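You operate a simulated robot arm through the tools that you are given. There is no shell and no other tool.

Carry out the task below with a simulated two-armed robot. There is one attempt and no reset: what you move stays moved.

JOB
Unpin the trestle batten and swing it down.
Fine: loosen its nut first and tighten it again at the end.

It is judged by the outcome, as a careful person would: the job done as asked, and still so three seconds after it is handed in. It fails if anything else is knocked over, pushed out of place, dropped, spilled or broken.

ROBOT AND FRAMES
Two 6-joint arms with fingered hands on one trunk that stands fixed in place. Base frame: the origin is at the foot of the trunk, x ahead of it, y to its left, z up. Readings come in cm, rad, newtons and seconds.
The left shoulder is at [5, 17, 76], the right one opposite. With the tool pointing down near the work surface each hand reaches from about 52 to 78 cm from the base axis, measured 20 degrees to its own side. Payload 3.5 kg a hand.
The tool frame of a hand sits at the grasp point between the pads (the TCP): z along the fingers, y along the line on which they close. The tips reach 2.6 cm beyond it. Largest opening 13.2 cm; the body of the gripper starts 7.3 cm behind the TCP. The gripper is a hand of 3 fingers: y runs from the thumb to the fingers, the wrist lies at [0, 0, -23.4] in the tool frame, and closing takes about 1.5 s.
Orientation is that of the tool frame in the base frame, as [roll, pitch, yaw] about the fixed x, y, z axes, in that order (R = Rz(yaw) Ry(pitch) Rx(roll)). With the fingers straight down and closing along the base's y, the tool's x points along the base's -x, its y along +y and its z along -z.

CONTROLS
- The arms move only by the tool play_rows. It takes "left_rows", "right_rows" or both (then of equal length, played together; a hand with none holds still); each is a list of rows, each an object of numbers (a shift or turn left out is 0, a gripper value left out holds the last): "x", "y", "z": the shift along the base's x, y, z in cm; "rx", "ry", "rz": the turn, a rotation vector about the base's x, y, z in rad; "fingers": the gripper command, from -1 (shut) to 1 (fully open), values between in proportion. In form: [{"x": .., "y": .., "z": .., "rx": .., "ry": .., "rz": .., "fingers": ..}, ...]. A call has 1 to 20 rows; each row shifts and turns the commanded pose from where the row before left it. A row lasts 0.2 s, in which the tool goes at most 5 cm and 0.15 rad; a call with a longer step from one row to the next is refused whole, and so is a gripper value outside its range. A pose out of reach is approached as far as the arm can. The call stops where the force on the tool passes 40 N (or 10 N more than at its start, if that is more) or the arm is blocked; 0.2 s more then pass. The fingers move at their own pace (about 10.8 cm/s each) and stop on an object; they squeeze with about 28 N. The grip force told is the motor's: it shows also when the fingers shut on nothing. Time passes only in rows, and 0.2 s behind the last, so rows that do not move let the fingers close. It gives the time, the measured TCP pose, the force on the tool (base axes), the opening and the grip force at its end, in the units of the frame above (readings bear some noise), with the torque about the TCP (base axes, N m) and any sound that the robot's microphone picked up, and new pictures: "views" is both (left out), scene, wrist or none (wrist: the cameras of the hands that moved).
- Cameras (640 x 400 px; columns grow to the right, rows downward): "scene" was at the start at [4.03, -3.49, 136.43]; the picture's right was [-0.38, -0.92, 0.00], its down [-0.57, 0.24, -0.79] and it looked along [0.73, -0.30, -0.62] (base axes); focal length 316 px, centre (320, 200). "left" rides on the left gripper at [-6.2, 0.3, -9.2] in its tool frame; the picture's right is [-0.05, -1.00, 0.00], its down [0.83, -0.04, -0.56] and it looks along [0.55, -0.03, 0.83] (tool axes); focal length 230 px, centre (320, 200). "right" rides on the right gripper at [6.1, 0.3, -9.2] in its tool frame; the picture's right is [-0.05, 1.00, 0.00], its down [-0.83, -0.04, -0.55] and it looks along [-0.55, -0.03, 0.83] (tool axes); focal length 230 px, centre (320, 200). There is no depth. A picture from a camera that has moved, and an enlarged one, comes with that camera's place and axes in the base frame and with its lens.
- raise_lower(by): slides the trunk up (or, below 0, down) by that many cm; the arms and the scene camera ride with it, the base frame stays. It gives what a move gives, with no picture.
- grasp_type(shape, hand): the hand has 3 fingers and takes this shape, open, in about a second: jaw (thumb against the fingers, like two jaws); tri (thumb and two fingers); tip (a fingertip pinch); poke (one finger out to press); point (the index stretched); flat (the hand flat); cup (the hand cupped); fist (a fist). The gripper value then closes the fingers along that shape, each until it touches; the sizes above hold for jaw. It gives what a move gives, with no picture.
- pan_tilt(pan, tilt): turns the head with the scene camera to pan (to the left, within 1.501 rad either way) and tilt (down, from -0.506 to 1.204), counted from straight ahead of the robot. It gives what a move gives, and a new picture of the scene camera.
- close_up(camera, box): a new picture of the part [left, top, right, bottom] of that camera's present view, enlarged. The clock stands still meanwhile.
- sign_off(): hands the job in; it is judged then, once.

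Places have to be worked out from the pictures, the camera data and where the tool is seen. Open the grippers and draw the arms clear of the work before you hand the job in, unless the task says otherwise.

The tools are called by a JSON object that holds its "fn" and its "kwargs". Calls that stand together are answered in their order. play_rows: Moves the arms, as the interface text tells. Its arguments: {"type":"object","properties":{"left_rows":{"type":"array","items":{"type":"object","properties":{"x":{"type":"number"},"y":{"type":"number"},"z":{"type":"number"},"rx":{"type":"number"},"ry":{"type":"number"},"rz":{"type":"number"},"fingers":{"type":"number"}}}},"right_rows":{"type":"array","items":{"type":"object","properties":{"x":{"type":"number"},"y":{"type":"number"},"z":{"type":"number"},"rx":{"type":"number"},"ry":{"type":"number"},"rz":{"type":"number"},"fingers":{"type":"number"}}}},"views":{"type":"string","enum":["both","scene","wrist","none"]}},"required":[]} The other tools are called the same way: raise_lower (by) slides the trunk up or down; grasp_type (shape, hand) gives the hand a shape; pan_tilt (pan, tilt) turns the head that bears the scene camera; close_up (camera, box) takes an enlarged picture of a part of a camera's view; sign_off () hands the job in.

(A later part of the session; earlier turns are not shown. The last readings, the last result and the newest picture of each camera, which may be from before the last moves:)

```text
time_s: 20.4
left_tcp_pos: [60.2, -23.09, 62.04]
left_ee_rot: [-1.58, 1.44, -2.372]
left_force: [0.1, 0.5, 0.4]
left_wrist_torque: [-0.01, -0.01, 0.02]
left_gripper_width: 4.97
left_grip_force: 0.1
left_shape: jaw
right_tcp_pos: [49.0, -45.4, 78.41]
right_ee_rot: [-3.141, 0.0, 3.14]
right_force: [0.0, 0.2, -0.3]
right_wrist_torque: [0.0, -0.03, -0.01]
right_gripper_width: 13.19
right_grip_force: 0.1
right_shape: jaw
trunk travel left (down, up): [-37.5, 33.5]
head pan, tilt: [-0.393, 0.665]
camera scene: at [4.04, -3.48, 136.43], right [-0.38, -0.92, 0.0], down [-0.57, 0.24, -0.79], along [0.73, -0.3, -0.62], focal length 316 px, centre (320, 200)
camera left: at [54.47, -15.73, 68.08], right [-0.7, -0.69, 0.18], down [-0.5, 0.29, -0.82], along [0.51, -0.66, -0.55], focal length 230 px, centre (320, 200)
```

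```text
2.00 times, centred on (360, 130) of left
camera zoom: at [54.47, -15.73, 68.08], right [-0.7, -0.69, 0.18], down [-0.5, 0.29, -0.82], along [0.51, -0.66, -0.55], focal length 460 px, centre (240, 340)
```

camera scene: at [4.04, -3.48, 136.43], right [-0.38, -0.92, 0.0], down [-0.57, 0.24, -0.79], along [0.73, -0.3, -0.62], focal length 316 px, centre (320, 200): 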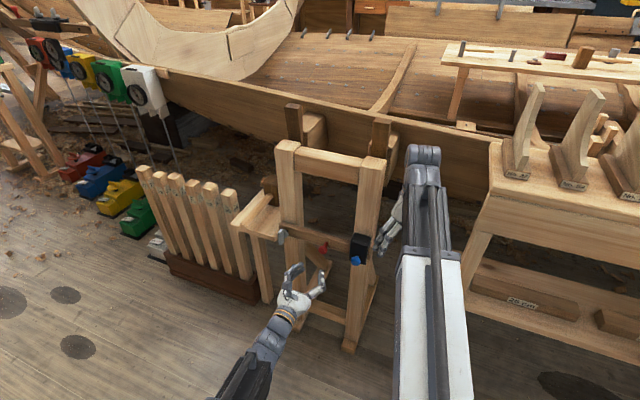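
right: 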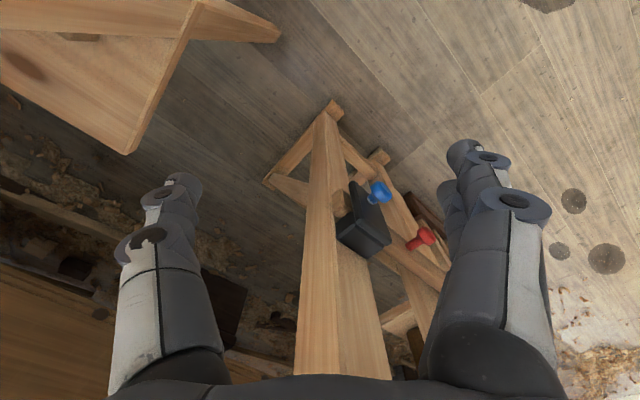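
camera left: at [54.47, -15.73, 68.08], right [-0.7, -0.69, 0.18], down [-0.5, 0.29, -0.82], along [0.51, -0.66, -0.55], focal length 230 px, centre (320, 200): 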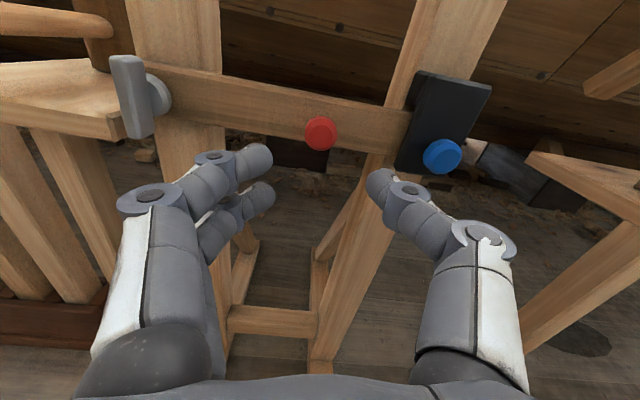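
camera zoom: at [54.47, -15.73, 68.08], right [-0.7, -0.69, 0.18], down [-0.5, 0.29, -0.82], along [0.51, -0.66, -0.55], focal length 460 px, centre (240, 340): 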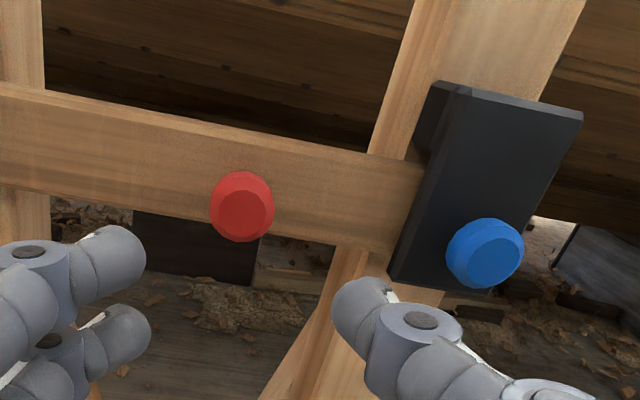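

The red knob is centred and 10 cm ahead. I advance onto it and close.

{"fn": "play_rows", "kwargs": {"left_rows": [{"x": 1.39, "y": -1.44}, {"x": 1.39, "y": -1.44}, {"x": 1.39, "y": -1.44}, {"x": 1.39, "y": -1.44}, {"x": 1.39, "y": -1.44}, {}, {"fingers": -0.5}, {"fingers": -0.75}, {"fingers": -1}, {}, {}], "views": "both"}}

{"fn": "close_up", "kwargs": {"camera": "left", "box": [200, 80, 520, 280]}}

{"fn": "close_up", "kwargs": {"camera": "scene", "box": [260, 210, 400, 300]}}

```text
time_s: 22.8
left_tcp_pos: [67.23, -30.45, 61.94]
left_ee_rot: [-1.577, 1.44, -2.371]
left_force: [7.8, -12.3, 1.1]
left_wrist_torque: [0.0, 0.07, 0.2]
left_gripper_width: 0.49
left_grip_force: 27.5
left_shape: jaw
right_tcp_pos: [49.18, -45.6, 78.28]
right_ee_rot: [-3.141, 0.0, 3.14]
right_force: [0.3, 0.4, 0.6]
right_wrist_torque: [0.0, 0.02, -0.01]
right_gripper_width: 13.19
right_grip_force: 0.3
right_shape: jaw
trunk travel left (down, up): [-37.5, 33.5]
head pan, tilt: [-0.393, 0.665]
camera scene: at [4.08, -3.57, 136.43], right [-0.38, -0.92, 0.0], down [-0.57, 0.24, -0.79], along [0.73, -0.3, -0.62], focal length 316 px, centre (320, 200)
camera left: at [61.48, -23.05, 68.04], right [-0.7, -0.69, 0.18], down [-0.5, 0.29, -0.82], along [0.51, -0.66, -0.55], focal length 230 px, centre (320, 200)
```

scene: 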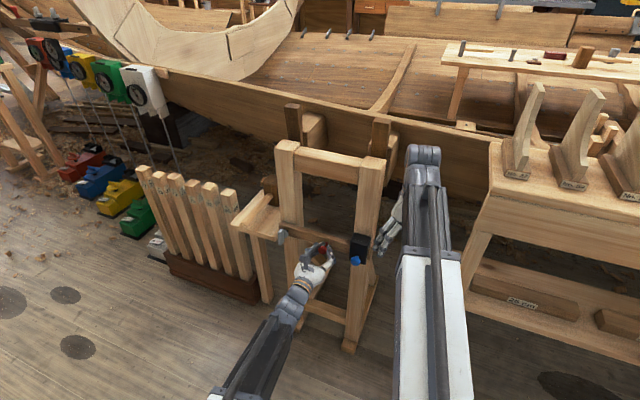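
left: 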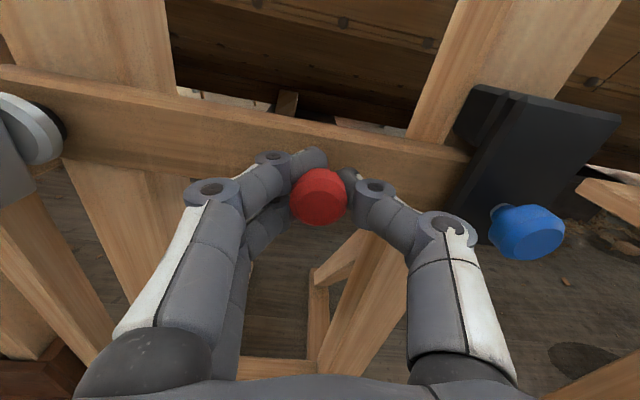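

```text
2.00 times, centred on (360, 180) of left
camera zoom: at [61.48, -23.05, 68.04], right [-0.7, -0.69, 0.18], down [-0.5, 0.29, -0.82], along [0.51, -0.66, -0.55], focal length 460 px, centre (240, 240)
```

zoom: 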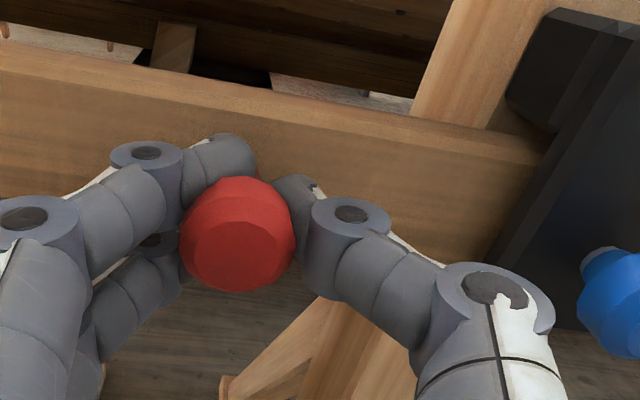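

```text
4.44 times, centred on (330, 255) of scene
camera zoom: at [4.08, -3.57, 136.43], right [-0.38, -0.92, 0.0], down [-0.57, 0.24, -0.79], along [0.73, -0.3, -0.62], focal length 1402 px, centre (276, -44)
```

zoom: 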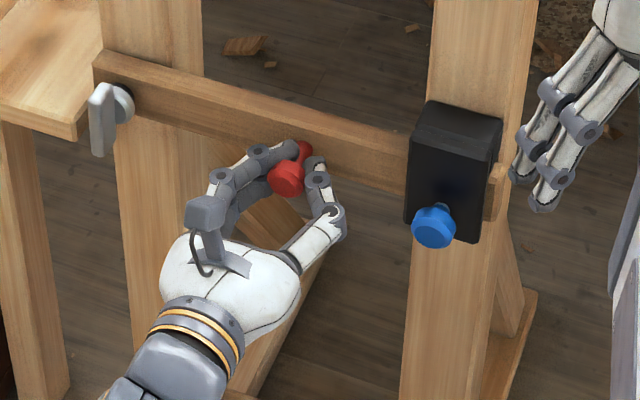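

The left hand has caged the red handle's stem behind its head. Next is the blue pin with the right hand from the upper right side; first I look over the surroundings on the right.

{"fn": "pan_tilt", "kwargs": {"pan": -0.75, "tilt": 0.75}}

{"fn": "close_up", "kwargs": {"camera": "left", "box": [420, 60, 640, 280]}}

```text
time_s: 23.6
left_tcp_pos: [67.07, -30.38, 61.91]
left_ee_rot: [-1.58, 1.44, -2.374]
left_force: [10.8, -18.1, 0.3]
left_wrist_torque: [0.04, 0.02, 0.16]
left_gripper_width: 0.47
left_grip_force: 28.3
left_shape: jaw
right_tcp_pos: [49.17, -45.47, 78.26]
right_ee_rot: [-3.14, 0.001, 3.141]
right_force: [0.1, 0.3, 0.3]
right_wrist_torque: [0.02, 0.01, 0.03]
right_gripper_width: 13.21
right_grip_force: 0.1
right_shape: jaw
trunk travel left (down, up): [-37.5, 33.5]
head pan, tilt: [-0.75, 0.75]
camera scene: at [2.19, -5.94, 135.71], right [-0.68, -0.73, 0.0], down [-0.5, 0.47, -0.73], along [0.53, -0.5, -0.68], focal length 316 px, centre (320, 200)
```

scene: 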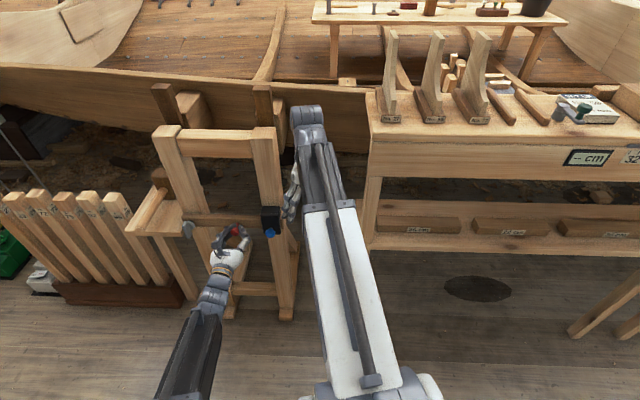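

```text
1.82 times, centred on (530, 170) of left
camera zoom: at [61.48, -23.04, 68.01], right [-0.7, -0.69, 0.18], down [-0.5, 0.29, -0.82], along [0.51, -0.66, -0.55], focal length 418 px, centre (-62, 254)
```

zoom: 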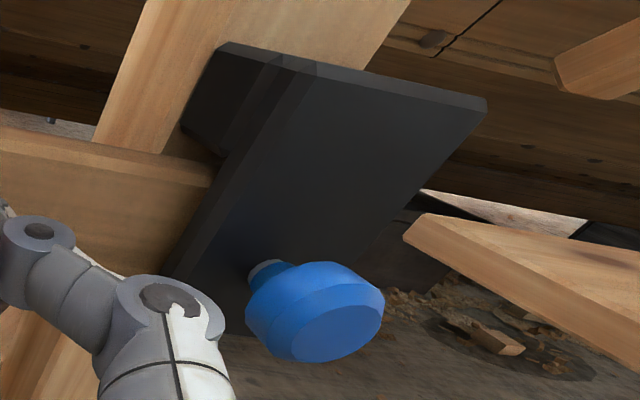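

The bench edge is ~15 cm behind the trestle plane on the right, so the right hand can work from the upper right. I'll ease the left hand in 0.25 cm to relieve its pull, and turn the right hand (opening 6 cm) to a 60°-tilted pose about 10 cm short of the blue knob.

{"fn": "play_rows", "kwargs": {"left_rows": [{"x": 0.09, "y": -0.09}, {"x": 0.09, "y": -0.09}, {}, {}, {}, {}, {}, {}, {}, {}, {}, {}, {}, {}], "right_rows": [{"rz": -0.135, "x": 0.1, "y": 0.1, "z": -0.5, "fingers": -0.09}, {"rz": -0.135, "x": 0.1, "y": 0.1, "z": -0.5}, {"rz": -0.135, "x": 0.1, "y": 0.1, "z": -0.5}, {"rz": -0.135, "x": 0.1, "y": 0.1, "z": -0.5}, {"rz": -0.135, "x": 0.1, "y": 0.1, "z": -0.5}, {"rz": -0.135, "x": 0.1, "y": 0.1, "z": -0.5}, {"rx": 0.0904, "ry": -0.095, "x": 0.35, "y": 0.2, "z": -1.05}, {"rx": 0.0904, "ry": -0.095, "x": 0.35, "y": 0.2, "z": -1.05}, {"rx": 0.0904, "ry": -0.095, "x": 0.35, "y": 0.2, "z": -1.05}, {"rx": 0.0904, "ry": -0.095, "x": 0.35, "y": 0.2, "z": -1.05}, {"rx": 0.0904, "ry": -0.095, "x": 0.35, "y": 0.2, "z": -1.05}, {"rx": 0.0904, "ry": -0.095, "x": 0.35, "y": 0.2, "z": -1.05}, {"rx": 0.0904, "ry": -0.095, "x": 0.35, "y": 0.2, "z": -1.05}, {"rx": 0.0904, "ry": -0.095, "x": 0.35, "y": 0.2, "z": -1.05}], "views": "both"}}

```text
time_s: 26.5
left_tcp_pos: [67.14, -30.72, 62.07]
left_ee_rot: [-1.566, 1.433, -2.365]
left_force: [10.3, 6.2, 7.2]
left_wrist_torque: [-0.03, -0.07, 0.31]
left_gripper_width: 0.45
left_grip_force: 28.1
left_shape: jaw
right_tcp_pos: [53.44, -40.78, 69.08]
right_ee_rot: [2.256, 0.018, 2.383]
right_force: [0.2, 0.0, 0.0]
right_wrist_torque: [0.01, -0.02, 0.0]
right_gripper_width: 6.02
right_grip_force: 0.1
right_shape: jaw
trunk travel left (down, up): [-37.5, 33.5]
head pan, tilt: [-0.75, 0.75]
stopped in row 14 (left hand): the force on the tool passed its limit at 46 N (the readings are from after the stop); the commanded pose is now the measured one
camera scene: at [2.58, -4.77, 135.74], right [-0.68, -0.73, 0.01], down [-0.5, 0.46, -0.73], along [0.53, -0.5, -0.68], focal length 316 px, centre (320, 200)
camera right: at [44.03, -41.41, 75.04], right [0.46, 0.43, 0.77], down [0.28, -0.9, 0.33], along [0.84, 0.07, -0.54], focal length 230 px, centre (320, 200)
camera left: at [61.49, -23.31, 67.99], right [-0.7, -0.68, 0.19], down [-0.5, 0.29, -0.82], along [0.5, -0.67, -0.54], focal length 230 px, centre (320, 200)
```

scene: 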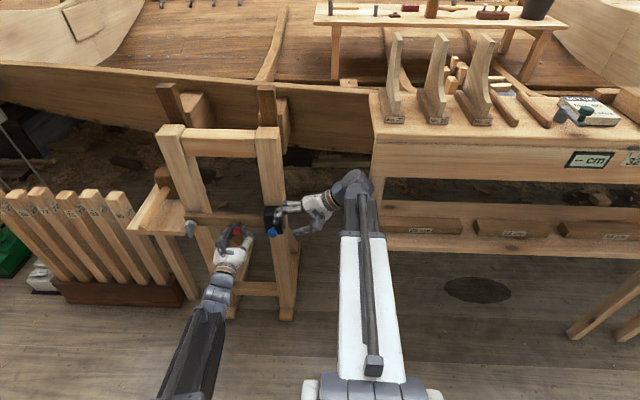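
right: 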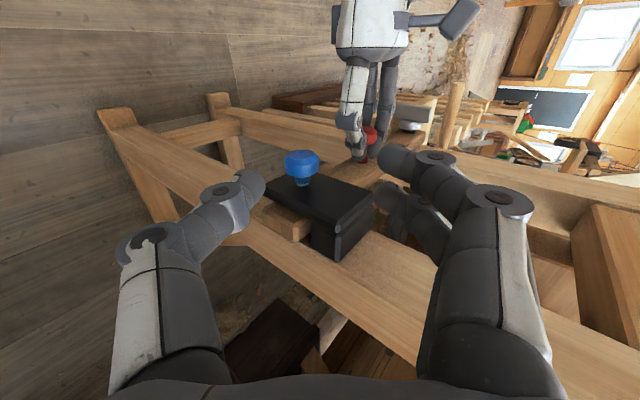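
left: 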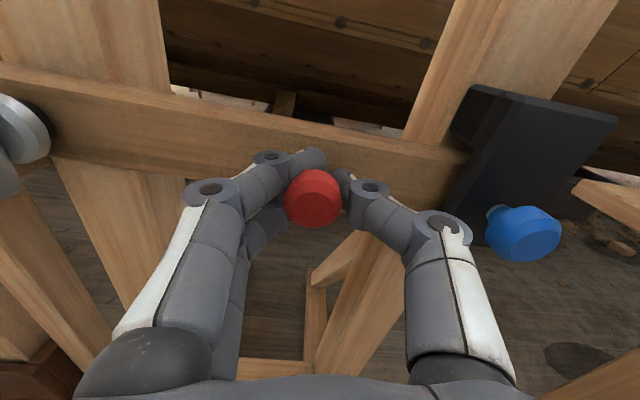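

Moving the right arm sways the trunk, and the left hand's firm grip pushed the force limit. I'll open the left fingers a little so they just cage the red handle, and let things settle.

{"fn": "play_rows", "kwargs": {"left_rows": [{"fingers": -0.6}, {"fingers": -0.35}, {}, {}, {}], "right_rows": [{}, {}, {}, {}, {}], "views": "both"}}

{"fn": "close_up", "kwargs": {"camera": "scene", "box": [120, 150, 380, 320]}}

{"fn": "close_up", "kwargs": {"camera": "right", "box": [220, 100, 440, 270]}}

```text
time_s: 27.7
left_tcp_pos: [66.88, -30.95, 62.01]
left_ee_rot: [-1.577, 1.435, -2.377]
left_force: [0.5, 0.0, 0.4]
left_wrist_torque: [0.01, -0.02, 0.01]
left_gripper_width: 4.25
left_grip_force: 0.0
left_shape: jaw
right_tcp_pos: [53.34, -40.72, 69.05]
right_ee_rot: [2.254, 0.018, 2.383]
right_force: [0.2, 0.7, -0.4]
right_wrist_torque: [0.01, 0.03, 0.02]
right_gripper_width: 6.01
right_grip_force: 0.1
right_shape: jaw
trunk travel left (down, up): [-37.5, 33.5]
head pan, tilt: [-0.75, 0.75]
camera scene: at [2.29, -4.85, 135.76], right [-0.68, -0.73, 0.01], down [-0.5, 0.46, -0.73], along [0.53, -0.5, -0.68], focal length 316 px, centre (320, 200)
camera right: at [44.04, -41.4, 75.05], right [0.46, 0.43, 0.78], down [0.28, -0.9, 0.33], along [0.84, 0.07, -0.54], focal length 230 px, centre (320, 200)
camera left: at [61.35, -23.33, 67.99], right [-0.71, -0.68, 0.19], down [-0.5, 0.29, -0.82], along [0.5, -0.67, -0.55], focal length 230 px, centre (320, 200)
```

scene: 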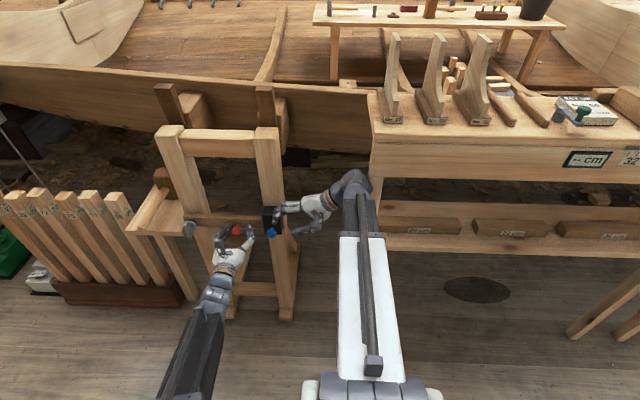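
right: 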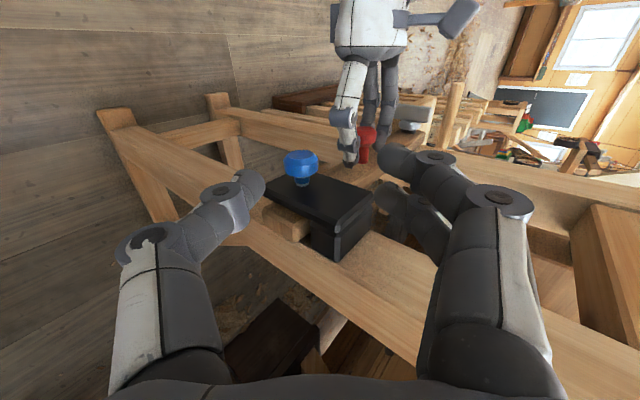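
left: 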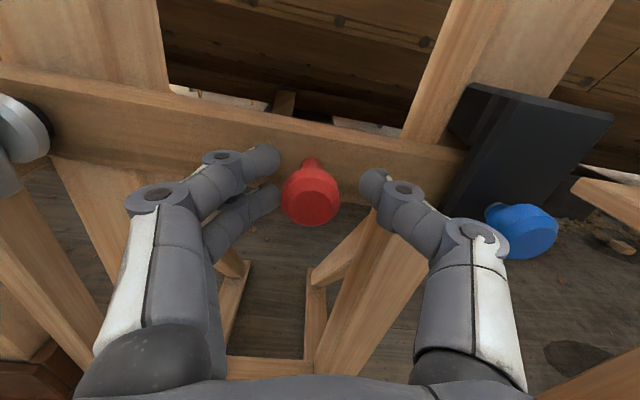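

```text
2.35 times, centred on (250, 235) of scene
camera zoom: at [2.29, -4.85, 135.76], right [-0.68, -0.73, 0.01], down [-0.5, 0.46, -0.73], along [0.53, -0.5, -0.68], focal length 742 px, centre (485, 118)
```

zoom: 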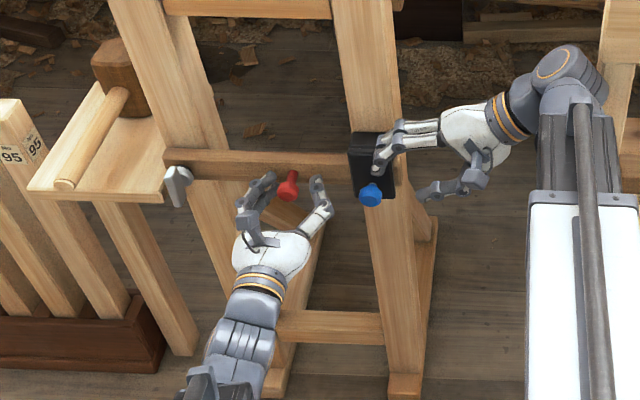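

```text
2.35 times, centred on (330, 185) of right
camera zoom: at [44.04, -41.4, 75.05], right [0.46, 0.43, 0.78], down [0.28, -0.9, 0.33], along [0.84, 0.07, -0.54], focal length 541 px, centre (296, 235)
```

zoom: 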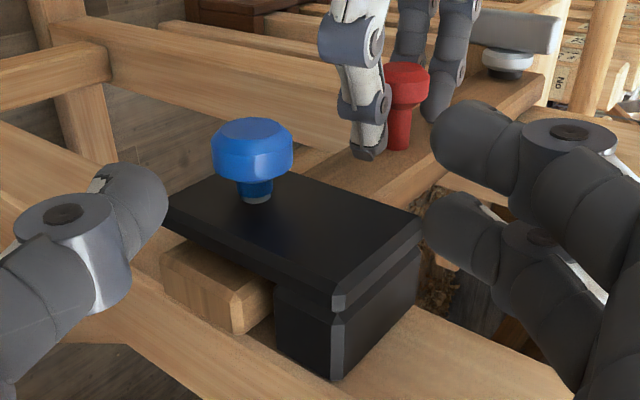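

The red handle is now only caged, forces are zero. From the right camera the blue knob's head centre is at [59.4,-37.85,62.0], its head is 3.1 cm wide with ~1.9 cm from head centre to the plate. I'll move the right hand to 6 cm short of it, staying in front of the plate.

{"fn": "play_rows", "kwargs": {"right_rows": [{"x": 0.28, "y": -0.04, "z": -0.7, "rx": 0.023, "ry": -0.0242, "rz": -0.008}, {"x": 0.28, "y": -0.04, "z": -0.7, "rx": 0.023, "ry": -0.0242, "rz": -0.008}, {"x": 0.28, "y": -0.04, "z": -0.7, "rx": 0.023, "ry": -0.0242, "rz": -0.008}, {"x": 0.28, "y": -0.04, "z": -0.7, "rx": 0.023, "ry": -0.0242, "rz": -0.008}, {"x": 0.28, "y": -0.04, "z": -0.7, "rx": 0.023, "ry": -0.0242, "rz": -0.008}, {"x": 0.28, "y": -0.04, "z": -0.7, "rx": 0.023, "ry": -0.0242, "rz": -0.008}, {}], "views": "both"}}

{"fn": "close_up", "kwargs": {"camera": "right", "box": [220, 100, 440, 270]}}

```text
time_s: 29.5
left_tcp_pos: [66.72, -31.41, 61.73]
left_ee_rot: [-1.583, 1.435, -2.389]
left_force: [-0.6, 0.7, 0.2]
left_wrist_torque: [0.01, -0.02, -0.08]
left_gripper_width: 4.22
left_grip_force: 0.0
left_shape: jaw
right_tcp_pos: [55.95, -39.48, 65.32]
right_ee_rot: [2.05, 0.034, 2.368]
right_force: [-0.7, -0.3, 0.4]
right_wrist_torque: [0.0, 0.0, 0.0]
right_gripper_width: 6.03
right_grip_force: 0.1
right_shape: jaw
trunk travel left (down, up): [-37.5, 33.5]
head pan, tilt: [-0.75, 0.75]
stopped in row 7 (right hand): the arm was blocked; the commanded pose is now the measured one
camera scene: at [2.22, -5.04, 135.62], right [-0.68, -0.73, 0.01], down [-0.5, 0.46, -0.73], along [0.53, -0.5, -0.68], focal length 316 px, centre (320, 200)
camera right: at [45.75, -40.75, 69.69], right [0.34, 0.32, 0.89], down [0.23, -0.94, 0.25], along [0.91, 0.12, -0.39], focal length 230 px, centre (320, 200)
```

scene: 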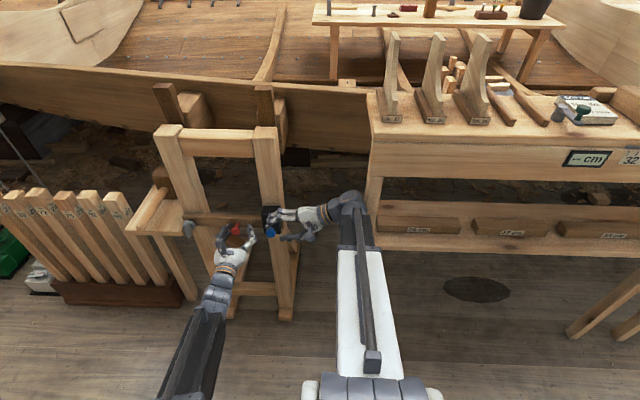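
right: 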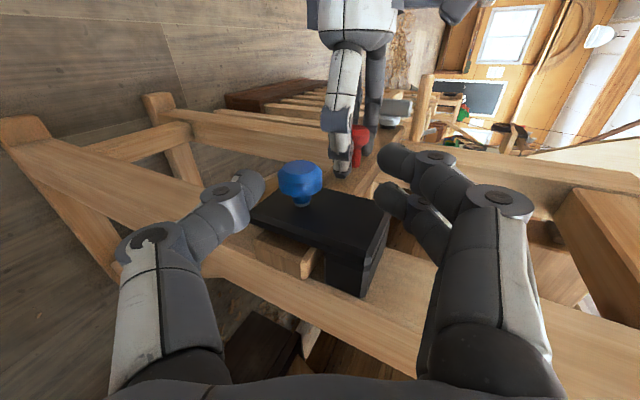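

```text
2.35 times, centred on (330, 185) of right
camera zoom: at [45.75, -40.75, 69.69], right [0.34, 0.32, 0.89], down [0.23, -0.94, 0.25], along [0.91, 0.12, -0.39], focal length 541 px, centre (296, 235)
```

zoom: 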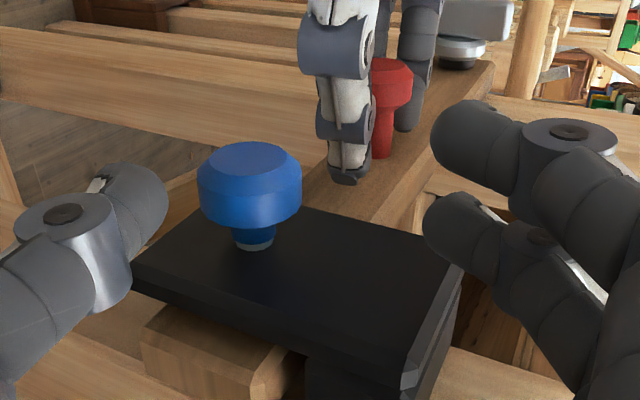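

The right arm reports being blocked, and its actual pose is ~1.8 cm off to the left of the command with the trunk leaning, so part of the right arm is probably pressing on the bench. I'll look closely before moving.

{"fn": "close_up", "kwargs": {"camera": "scene", "box": [260, 150, 460, 275]}}

{"fn": "close_up", "kwargs": {"camera": "scene", "box": [260, 230, 500, 400]}}

{"fn": "close_up", "kwargs": {"camera": "right", "box": [0, 0, 640, 400]}}

```text
3.20 times, centred on (360, 212) of scene
camera zoom: at [2.22, -5.04, 135.62], right [-0.68, -0.73, 0.01], down [-0.5, 0.46, -0.73], along [0.53, -0.5, -0.68], focal length 1010 px, centre (192, 160)
```

zoom: 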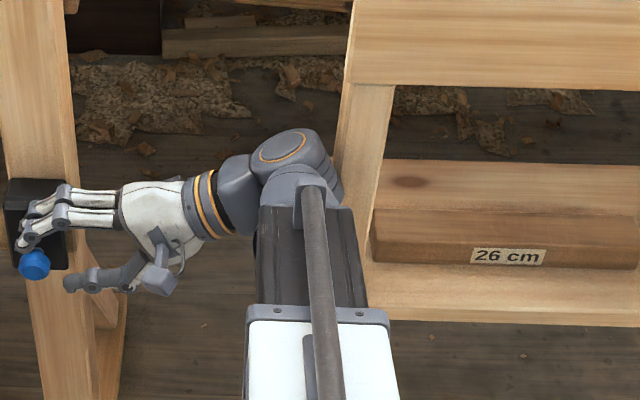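

```text
2.35 times, centred on (380, 315) of scene
camera zoom: at [2.22, -5.04, 135.62], right [-0.68, -0.73, 0.01], down [-0.5, 0.46, -0.73], along [0.53, -0.5, -0.68], focal length 742 px, centre (179, -71)
```

zoom: 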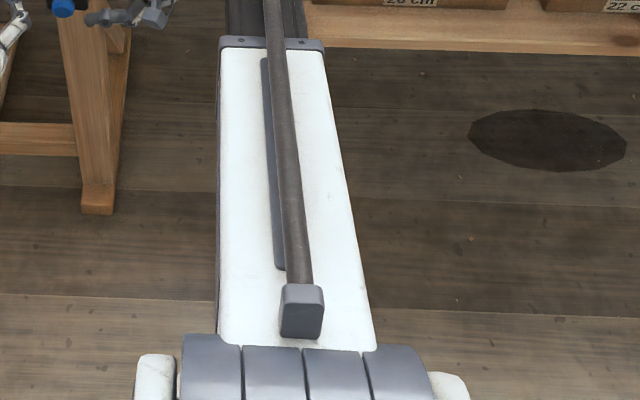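

```text
1.00 times, centred on (320, 200) of right (not enlarged: the box is as wide or as high as the picture)
camera zoom: at [45.75, -40.75, 69.69], right [0.34, 0.32, 0.89], down [0.23, -0.94, 0.25], along [0.91, 0.12, -0.39], focal length 230 px, centre (320, 200)
```

zoom: 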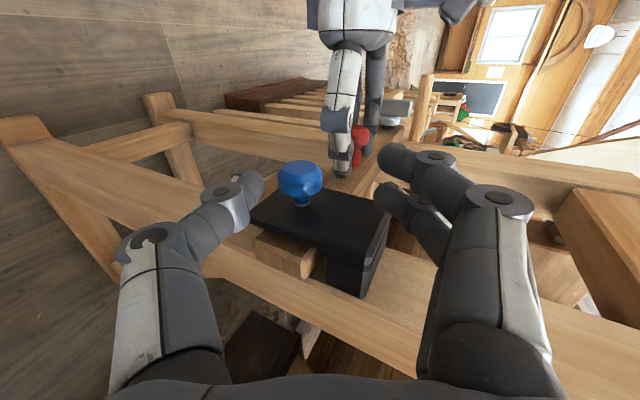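

I need to resolve what is near the right wrist. I'll take enlarged views from the left camera toward that side.

{"fn": "close_up", "kwargs": {"camera": "left", "box": [440, 100, 640, 300]}}

{"fn": "close_up", "kwargs": {"camera": "scene", "box": [320, 150, 400, 260]}}

```text
2.00 times, centred on (540, 200) of left
camera zoom: at [61.15, -23.82, 67.82], right [-0.71, -0.68, 0.19], down [-0.5, 0.3, -0.82], along [0.5, -0.67, -0.55], focal length 460 px, centre (-120, 200)
```

zoom: 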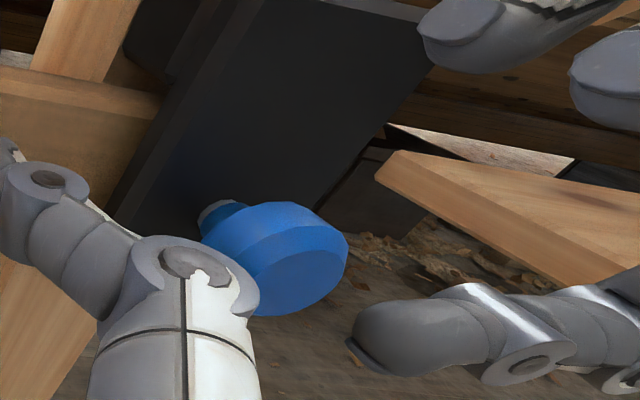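

```text
3.64 times, centred on (360, 205) of scene
camera zoom: at [2.22, -5.04, 135.62], right [-0.68, -0.73, 0.01], down [-0.5, 0.46, -0.73], along [0.53, -0.5, -0.68], focal length 1147 px, centre (174, 182)
```

zoom: 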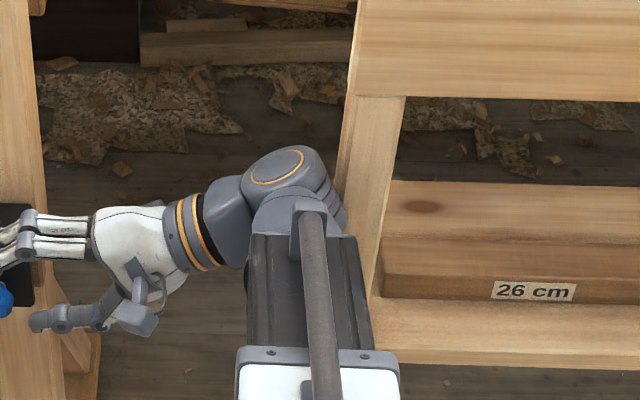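

The evidence (trunk twisting, wrist right beside the bench leg) says the right wrist is pressing on the bench. I'll back it off: first 2 cm outward, then reduce the tilt to ~20° from vertical so the wrist comes up and away from the bench.

{"fn": "play_rows", "kwargs": {"right_rows": [{"x": -0.69, "y": 0.725, "z": 0.3}, {"x": -0.69, "y": 0.725, "z": 0.3}, {"rx": -0.0638, "ry": 0.0671, "z": 0.6}, {"rx": -0.0638, "ry": 0.0671, "z": 0.6}, {"rx": -0.0638, "ry": 0.0671, "z": 0.6}, {"rx": -0.0638, "ry": 0.0671, "z": 0.6}, {"rx": -0.0638, "ry": 0.0671, "z": 0.6}, {"rx": -0.0638, "ry": 0.0671, "z": 0.6}, {"rx": -0.0638, "ry": 0.0671, "z": 0.6}, {"rx": -0.0638, "ry": 0.0671, "z": 0.6}, {}], "views": "both"}}

```text
time_s: 31.9
left_tcp_pos: [66.79, -31.52, 61.77]
left_ee_rot: [-1.613, 1.441, -2.416]
left_force: [-0.1, 0.0, -0.2]
left_wrist_torque: [-0.01, -0.03, 0.03]
left_gripper_width: 4.23
left_grip_force: 0.1
left_shape: jaw
right_tcp_pos: [54.29, -39.1, 70.57]
right_ee_rot: [2.788, 0.005, 2.364]
right_force: [-0.5, 0.8, -0.4]
right_wrist_torque: [-0.03, -0.04, 0.01]
right_gripper_width: 5.99
right_grip_force: 0.1
right_shape: jaw
trunk travel left (down, up): [-37.5, 33.5]
head pan, tilt: [-0.75, 0.75]
camera scene: at [2.13, -5.83, 135.71], right [-0.68, -0.73, 0.0], down [-0.5, 0.47, -0.73], along [0.53, -0.5, -0.68], focal length 316 px, centre (320, 200)
camera right: at [47.79, -36.71, 79.26], right [0.69, 0.63, 0.35], down [0.43, -0.75, 0.51], along [0.58, -0.2, -0.79], focal length 230 px, centre (320, 200)
```

scene: 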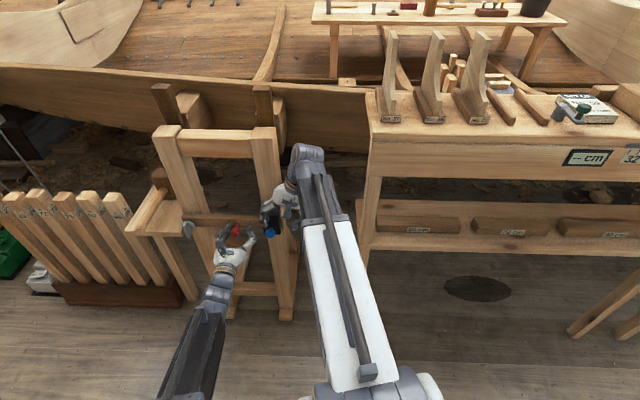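
right: 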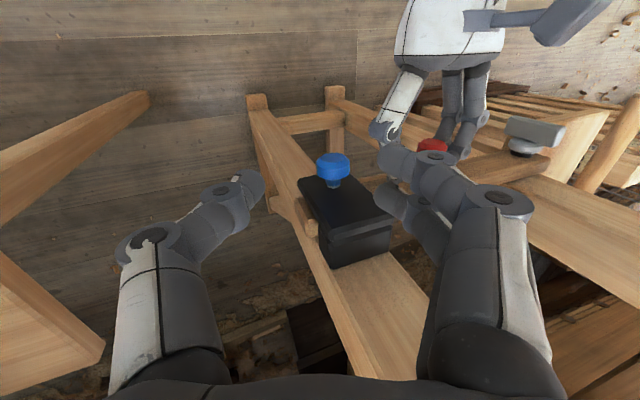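

The trunk lean is gone and the bench is where it was. The left hand's pose drifted ~1 cm to the right around the red handle though; let me view it to recentre.

{"fn": "close_up", "kwargs": {"camera": "left", "box": [160, 80, 480, 280]}}

{"fn": "close_up", "kwargs": {"camera": "right", "box": [240, 100, 480, 280]}}

{"fn": "close_up", "kwargs": {"camera": "scene", "box": [160, 180, 320, 300]}}

```text
2.00 times, centred on (320, 180) of left
camera zoom: at [61.16, -24.05, 67.87], right [-0.71, -0.68, 0.18], down [-0.5, 0.3, -0.82], along [0.5, -0.67, -0.55], focal length 460 px, centre (320, 240)
```

zoom: 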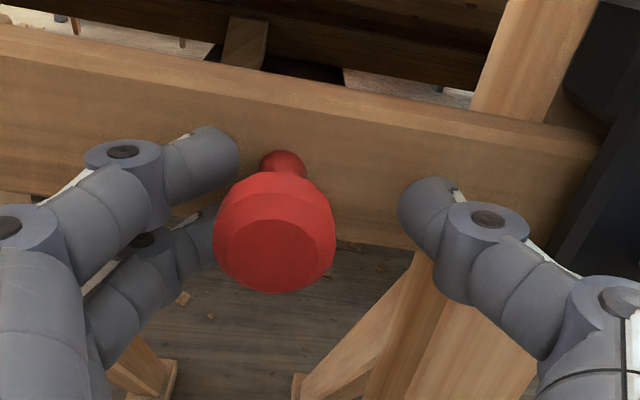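

```text
2.22 times, centred on (360, 190) of right
camera zoom: at [47.79, -36.71, 79.26], right [0.69, 0.63, 0.35], down [0.43, -0.75, 0.51], along [0.58, -0.2, -0.79], focal length 511 px, centre (231, 222)
```

zoom: 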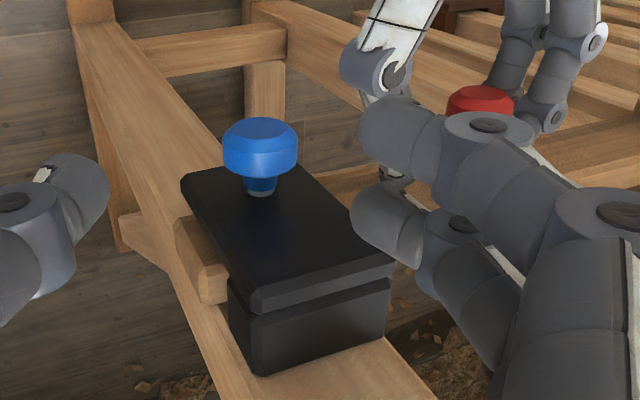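

```text
3.33 times, centred on (240, 240) of scene
camera zoom: at [2.13, -5.83, 135.71], right [-0.68, -0.73, 0.0], down [-0.5, 0.47, -0.73], along [0.53, -0.5, -0.68], focal length 1052 px, centre (587, 67)
```

zoom: 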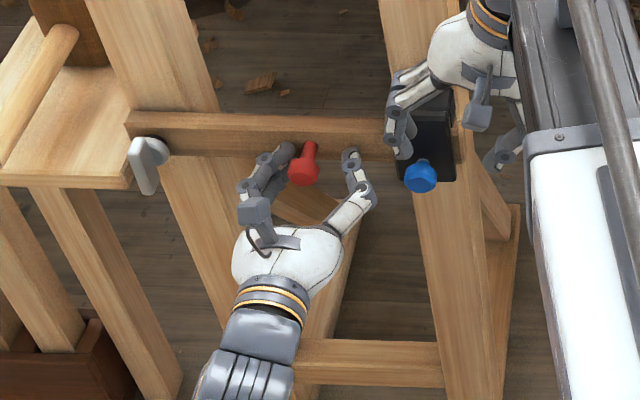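

Red sits ~1.1 cm left of the left hand's centre; I'll recentre the left cage, and bring the right hand to 5 cm above the blue knob, in front of the plate.

{"fn": "play_rows", "kwargs": {"left_rows": [{"x": 0.17, "y": 0.35, "z": 0.1, "rz": 0.013}, {"x": 0.17, "y": 0.35, "z": 0.1, "rz": 0.013}, {"x": 0.18, "y": 0.35, "z": 0.1, "rz": 0.014}, {}, {}, {}, {}], "right_rows": [{"x": 0.515, "y": 0.058, "z": -0.52, "fingers": -0.24}, {"x": 0.515, "y": 0.058, "z": -0.52}, {"x": 0.515, "y": 0.058, "z": -0.52}, {"x": 0.515, "y": 0.058, "z": -0.52}, {"x": 0.515, "y": 0.058, "z": -0.52}, {"x": 0.515, "y": 0.058, "z": -0.52}, {}], "views": "wrist"}}

{"fn": "close_up", "kwargs": {"camera": "right", "box": [220, 100, 460, 280]}}

{"fn": "close_up", "kwargs": {"camera": "left", "box": [160, 60, 640, 360]}}

```text
time_s: 33.5
left_tcp_pos: [67.26, -30.45, 62.09]
left_ee_rot: [-1.615, 1.443, -2.376]
left_force: [-0.2, 1.4, -0.9]
left_wrist_torque: [-0.02, 0.04, 0.01]
left_gripper_width: 4.27
left_grip_force: 0.0
left_shape: jaw
right_tcp_pos: [57.4, -38.72, 67.36]
right_ee_rot: [2.786, 0.003, 2.366]
right_force: [0.9, 1.2, -0.9]
right_wrist_torque: [0.0, -0.02, 0.0]
right_gripper_width: 5.07
right_grip_force: 0.0
right_shape: jaw
trunk travel left (down, up): [-37.5, 33.5]
head pan, tilt: [-0.75, 0.75]
camera right: at [50.89, -36.32, 76.07], right [0.69, 0.63, 0.35], down [0.43, -0.75, 0.51], along [0.58, -0.2, -0.79], focal length 230 px, centre (320, 200)
camera left: at [61.39, -23.2, 68.21], right [-0.68, -0.71, 0.18], down [-0.51, 0.28, -0.82], along [0.53, -0.65, -0.55], focal length 230 px, centre (320, 200)
```

right: 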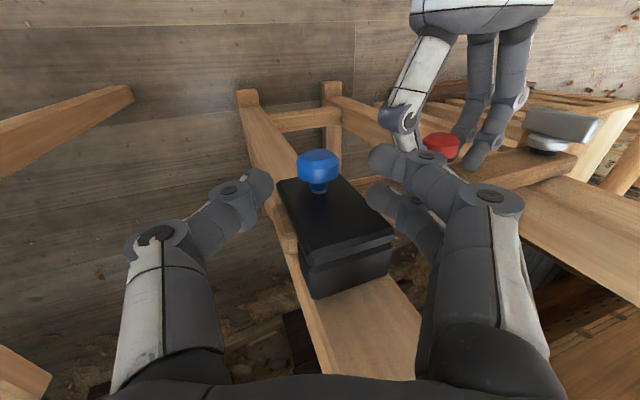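
left: 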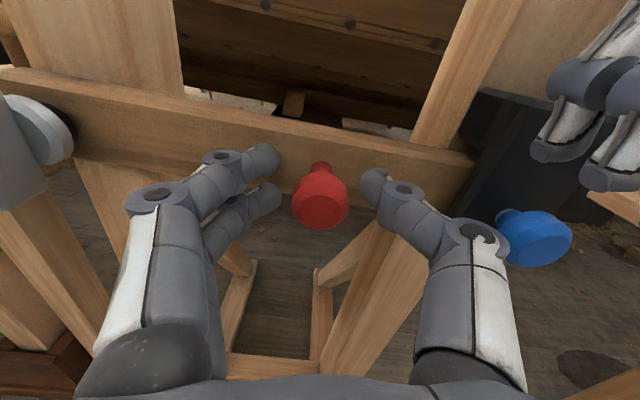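

```text
2.22 times, centred on (340, 190) of right
camera zoom: at [50.89, -36.32, 76.07], right [0.69, 0.63, 0.35], down [0.43, -0.75, 0.51], along [0.58, -0.2, -0.79], focal length 511 px, centre (276, 222)
```

zoom: 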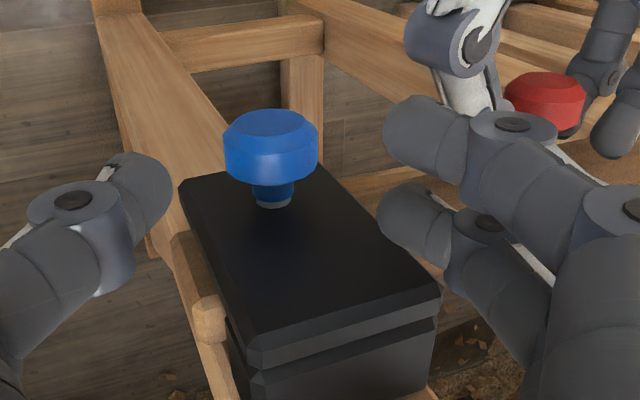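

```text
1.33 times, centred on (400, 210) of left
camera zoom: at [61.39, -23.2, 68.21], right [-0.68, -0.71, 0.18], down [-0.51, 0.28, -0.82], along [0.53, -0.65, -0.55], focal length 307 px, centre (213, 187)
```

zoom: 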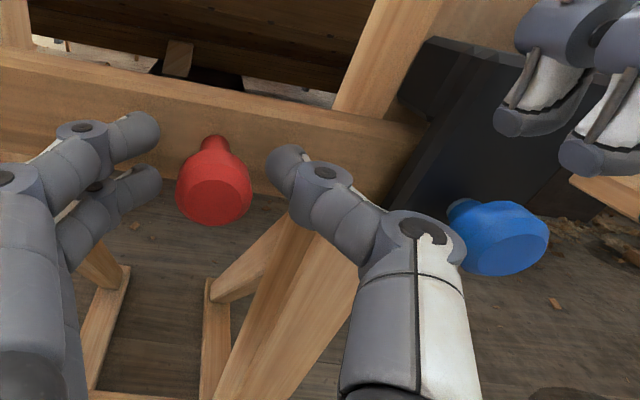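

Blue is centred between the right fingers and 5.7 cm ahead. I descend slowly in two steps, checking that the inner finger clears the plate.

{"fn": "play_rows", "kwargs": {"right_rows": [{"x": 0.2, "y": 0.21, "z": -0.77}, {"x": 0.2, "y": 0.21, "z": -0.77}, {"x": 0.2, "y": 0.21, "z": -0.77}, {}], "views": "wrist"}}

{"fn": "close_up", "kwargs": {"camera": "right", "box": [220, 100, 460, 280]}}

{"fn": "close_up", "kwargs": {"camera": "left", "box": [400, 60, 640, 260]}}

```text
time_s: 34.5
left_tcp_pos: [67.33, -30.38, 62.16]
left_ee_rot: [-1.613, 1.44, -2.377]
left_force: [-0.2, 1.0, 0.3]
left_wrist_torque: [0.0, -0.01, -0.03]
left_gripper_width: 4.27
left_grip_force: 0.1
left_shape: jaw
right_tcp_pos: [57.95, -37.9, 65.03]
right_ee_rot: [2.786, 0.002, 2.365]
right_force: [0.1, -0.5, -0.1]
right_wrist_torque: [-0.02, 0.01, -0.01]
right_gripper_width: 5.07
right_grip_force: 0.1
right_shape: jaw
trunk travel left (down, up): [-37.5, 33.5]
head pan, tilt: [-0.75, 0.75]
camera right: at [51.47, -35.68, 73.76], right [0.69, 0.63, 0.35], down [0.43, -0.75, 0.51], along [0.58, -0.2, -0.79], focal length 230 px, centre (320, 200)
```

right: 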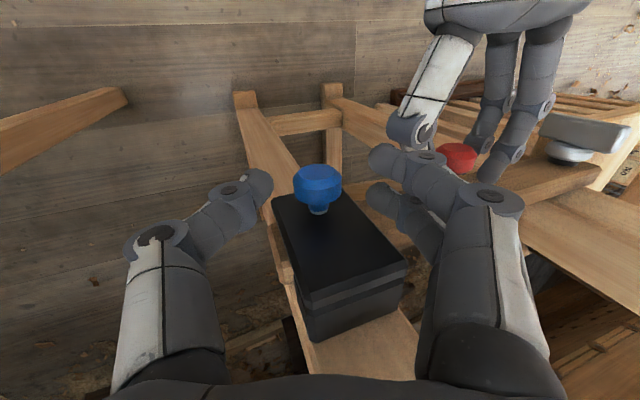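

```text
2.22 times, centred on (340, 190) of right
camera zoom: at [51.47, -35.68, 73.76], right [0.69, 0.63, 0.35], down [0.43, -0.75, 0.51], along [0.58, -0.2, -0.79], focal length 511 px, centre (276, 222)
```

zoom: 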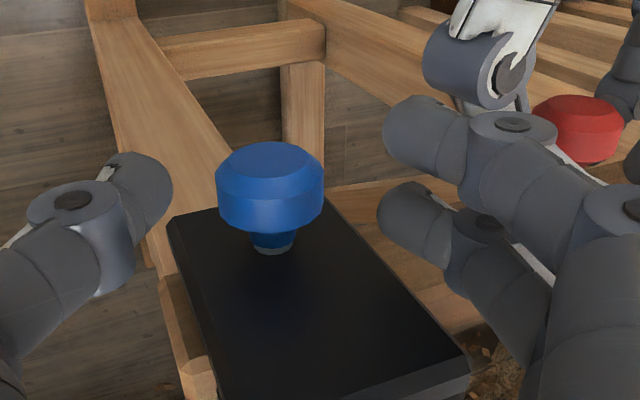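

```text
2.00 times, centred on (520, 160) of left
camera zoom: at [61.39, -23.2, 68.21], right [-0.68, -0.71, 0.18], down [-0.51, 0.28, -0.82], along [0.53, -0.65, -0.55], focal length 460 px, centre (-80, 280)
```

zoom: 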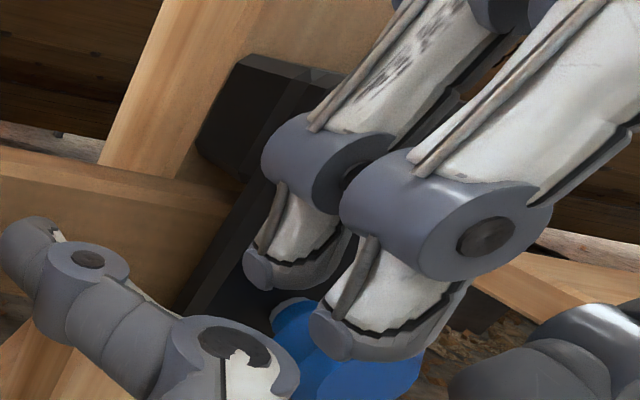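

Clear of the plate and centred. I finish the descent (2.4 cm) and close the right hand on the blue knob.

{"fn": "play_rows", "kwargs": {"right_rows": [{"x": 0.195, "y": 0.197, "z": -0.75}, {"x": 0.195, "y": 0.197, "z": -0.75}, {"x": 0.195, "y": 0.197, "z": -0.75}, {}, {"fingers": -0.45}, {"fingers": -0.7}, {"fingers": -1}, {}, {}], "views": "wrist"}}

{"fn": "close_up", "kwargs": {"camera": "right", "box": [220, 100, 460, 280]}}

{"fn": "close_up", "kwargs": {"camera": "left", "box": [400, 100, 640, 300]}}

```text
time_s: 36.5
left_tcp_pos: [67.35, -30.39, 62.04]
left_ee_rot: [-1.615, 1.442, -2.38]
left_force: [0.3, 0.8, 1.1]
left_wrist_torque: [-0.02, -0.01, 0.04]
left_gripper_width: 4.25
left_grip_force: 0.0
left_shape: jaw
right_tcp_pos: [58.57, -37.32, 62.65]
right_ee_rot: [2.788, 0.002, 2.367]
right_force: [-7.0, 2.1, -8.9]
right_wrist_torque: [0.05, 0.13, 0.01]
right_gripper_width: 0.82
right_grip_force: 28.0
right_shape: jaw
trunk travel left (down, up): [-37.5, 33.5]
head pan, tilt: [-0.75, 0.75]
camera right: at [52.03, -35.1, 71.47], right [0.69, 0.63, 0.35], down [0.43, -0.75, 0.51], along [0.58, -0.2, -0.79], focal length 230 px, centre (320, 200)
```

right: 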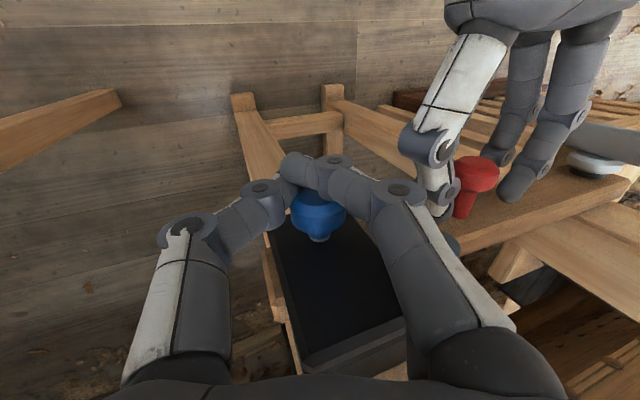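

```text
2.22 times, centred on (340, 190) of right
camera zoom: at [52.03, -35.1, 71.47], right [0.69, 0.63, 0.35], down [0.43, -0.75, 0.51], along [0.58, -0.2, -0.79], focal length 511 px, centre (276, 222)
```

zoom: 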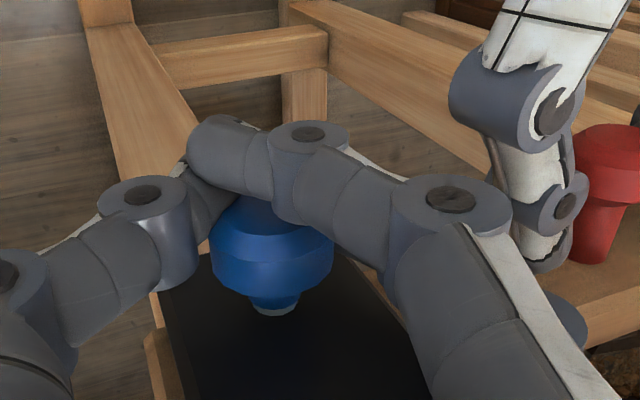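

```text
2.00 times, centred on (520, 200) of left
camera zoom: at [61.39, -23.21, 68.18], right [-0.68, -0.71, 0.18], down [-0.51, 0.28, -0.81], along [0.53, -0.65, -0.55], focal length 460 px, centre (-80, 200)
```

zoom: 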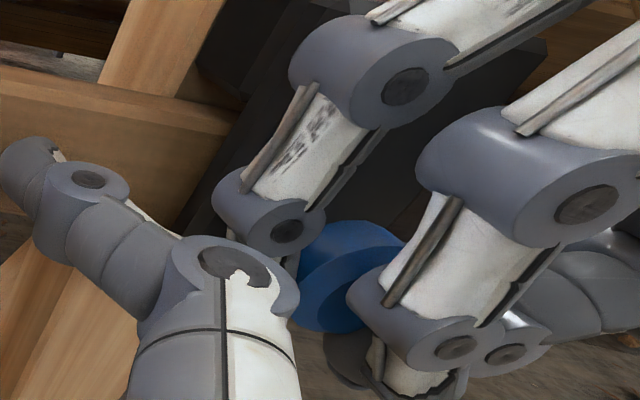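

The thumb and outer finger closed just in front of the knob's head rather than on it — I'm ~0.5 cm too far out. I'll reopen, shift 0.45 cm toward the plate, and close again.

{"fn": "play_rows", "kwargs": {"right_rows": [{"fingers": -0.6}, {"fingers": -0.24}, {}, {"x": 0.155, "y": -0.163}, {"x": 0.155, "y": -0.163}, {}], "views": "wrist"}}

{"fn": "close_up", "kwargs": {"camera": "right", "box": [220, 100, 460, 280]}}

{"fn": "close_up", "kwargs": {"camera": "left", "box": [400, 100, 640, 300]}}

```text
time_s: 37.9
left_tcp_pos: [67.26, -30.37, 62.07]
left_ee_rot: [-1.612, 1.44, -2.376]
left_force: [0.2, 0.1, 0.0]
left_wrist_torque: [0.03, 0.01, 0.01]
left_gripper_width: 4.26
left_grip_force: 0.0
left_shape: jaw
right_tcp_pos: [58.86, -37.68, 62.78]
right_ee_rot: [2.785, 0.004, 2.367]
right_force: [-0.4, 0.1, -0.8]
right_wrist_torque: [-0.02, -0.02, -0.04]
right_gripper_width: 4.96
right_grip_force: 0.0
right_shape: jaw
trunk travel left (down, up): [-37.5, 33.5]
head pan, tilt: [-0.75, 0.75]
camera right: at [52.4, -35.44, 71.53], right [0.69, 0.63, 0.35], down [0.43, -0.75, 0.51], along [0.58, -0.2, -0.79], focal length 230 px, centre (320, 200)
```

right: 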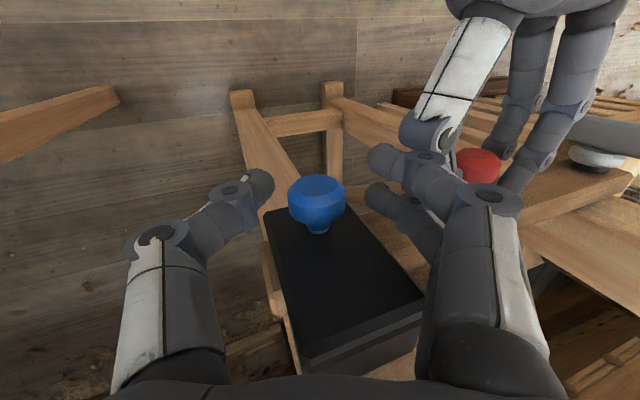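

```text
2.22 times, centred on (340, 190) of right
camera zoom: at [52.4, -35.44, 71.53], right [0.69, 0.63, 0.35], down [0.43, -0.75, 0.51], along [0.58, -0.2, -0.79], focal length 511 px, centre (276, 222)
```

zoom: 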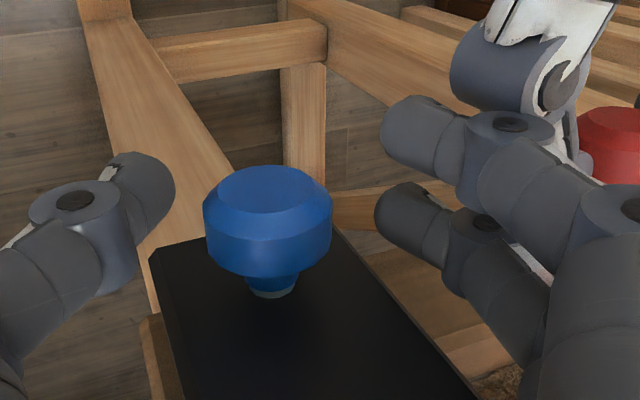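

```text
2.00 times, centred on (520, 200) of left
camera zoom: at [61.39, -23.2, 68.21], right [-0.68, -0.71, 0.18], down [-0.51, 0.28, -0.82], along [0.53, -0.65, -0.55], focal length 460 px, centre (-80, 200)
```

zoom: 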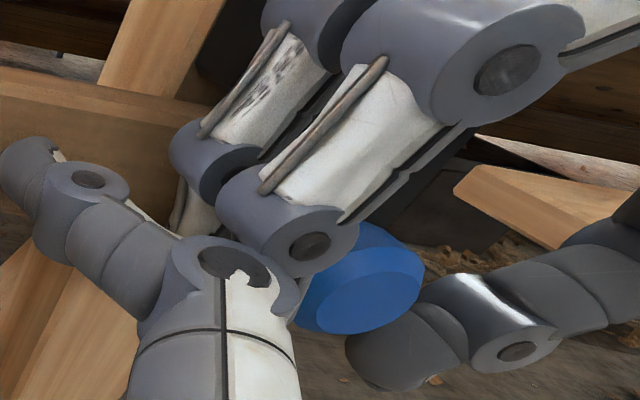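

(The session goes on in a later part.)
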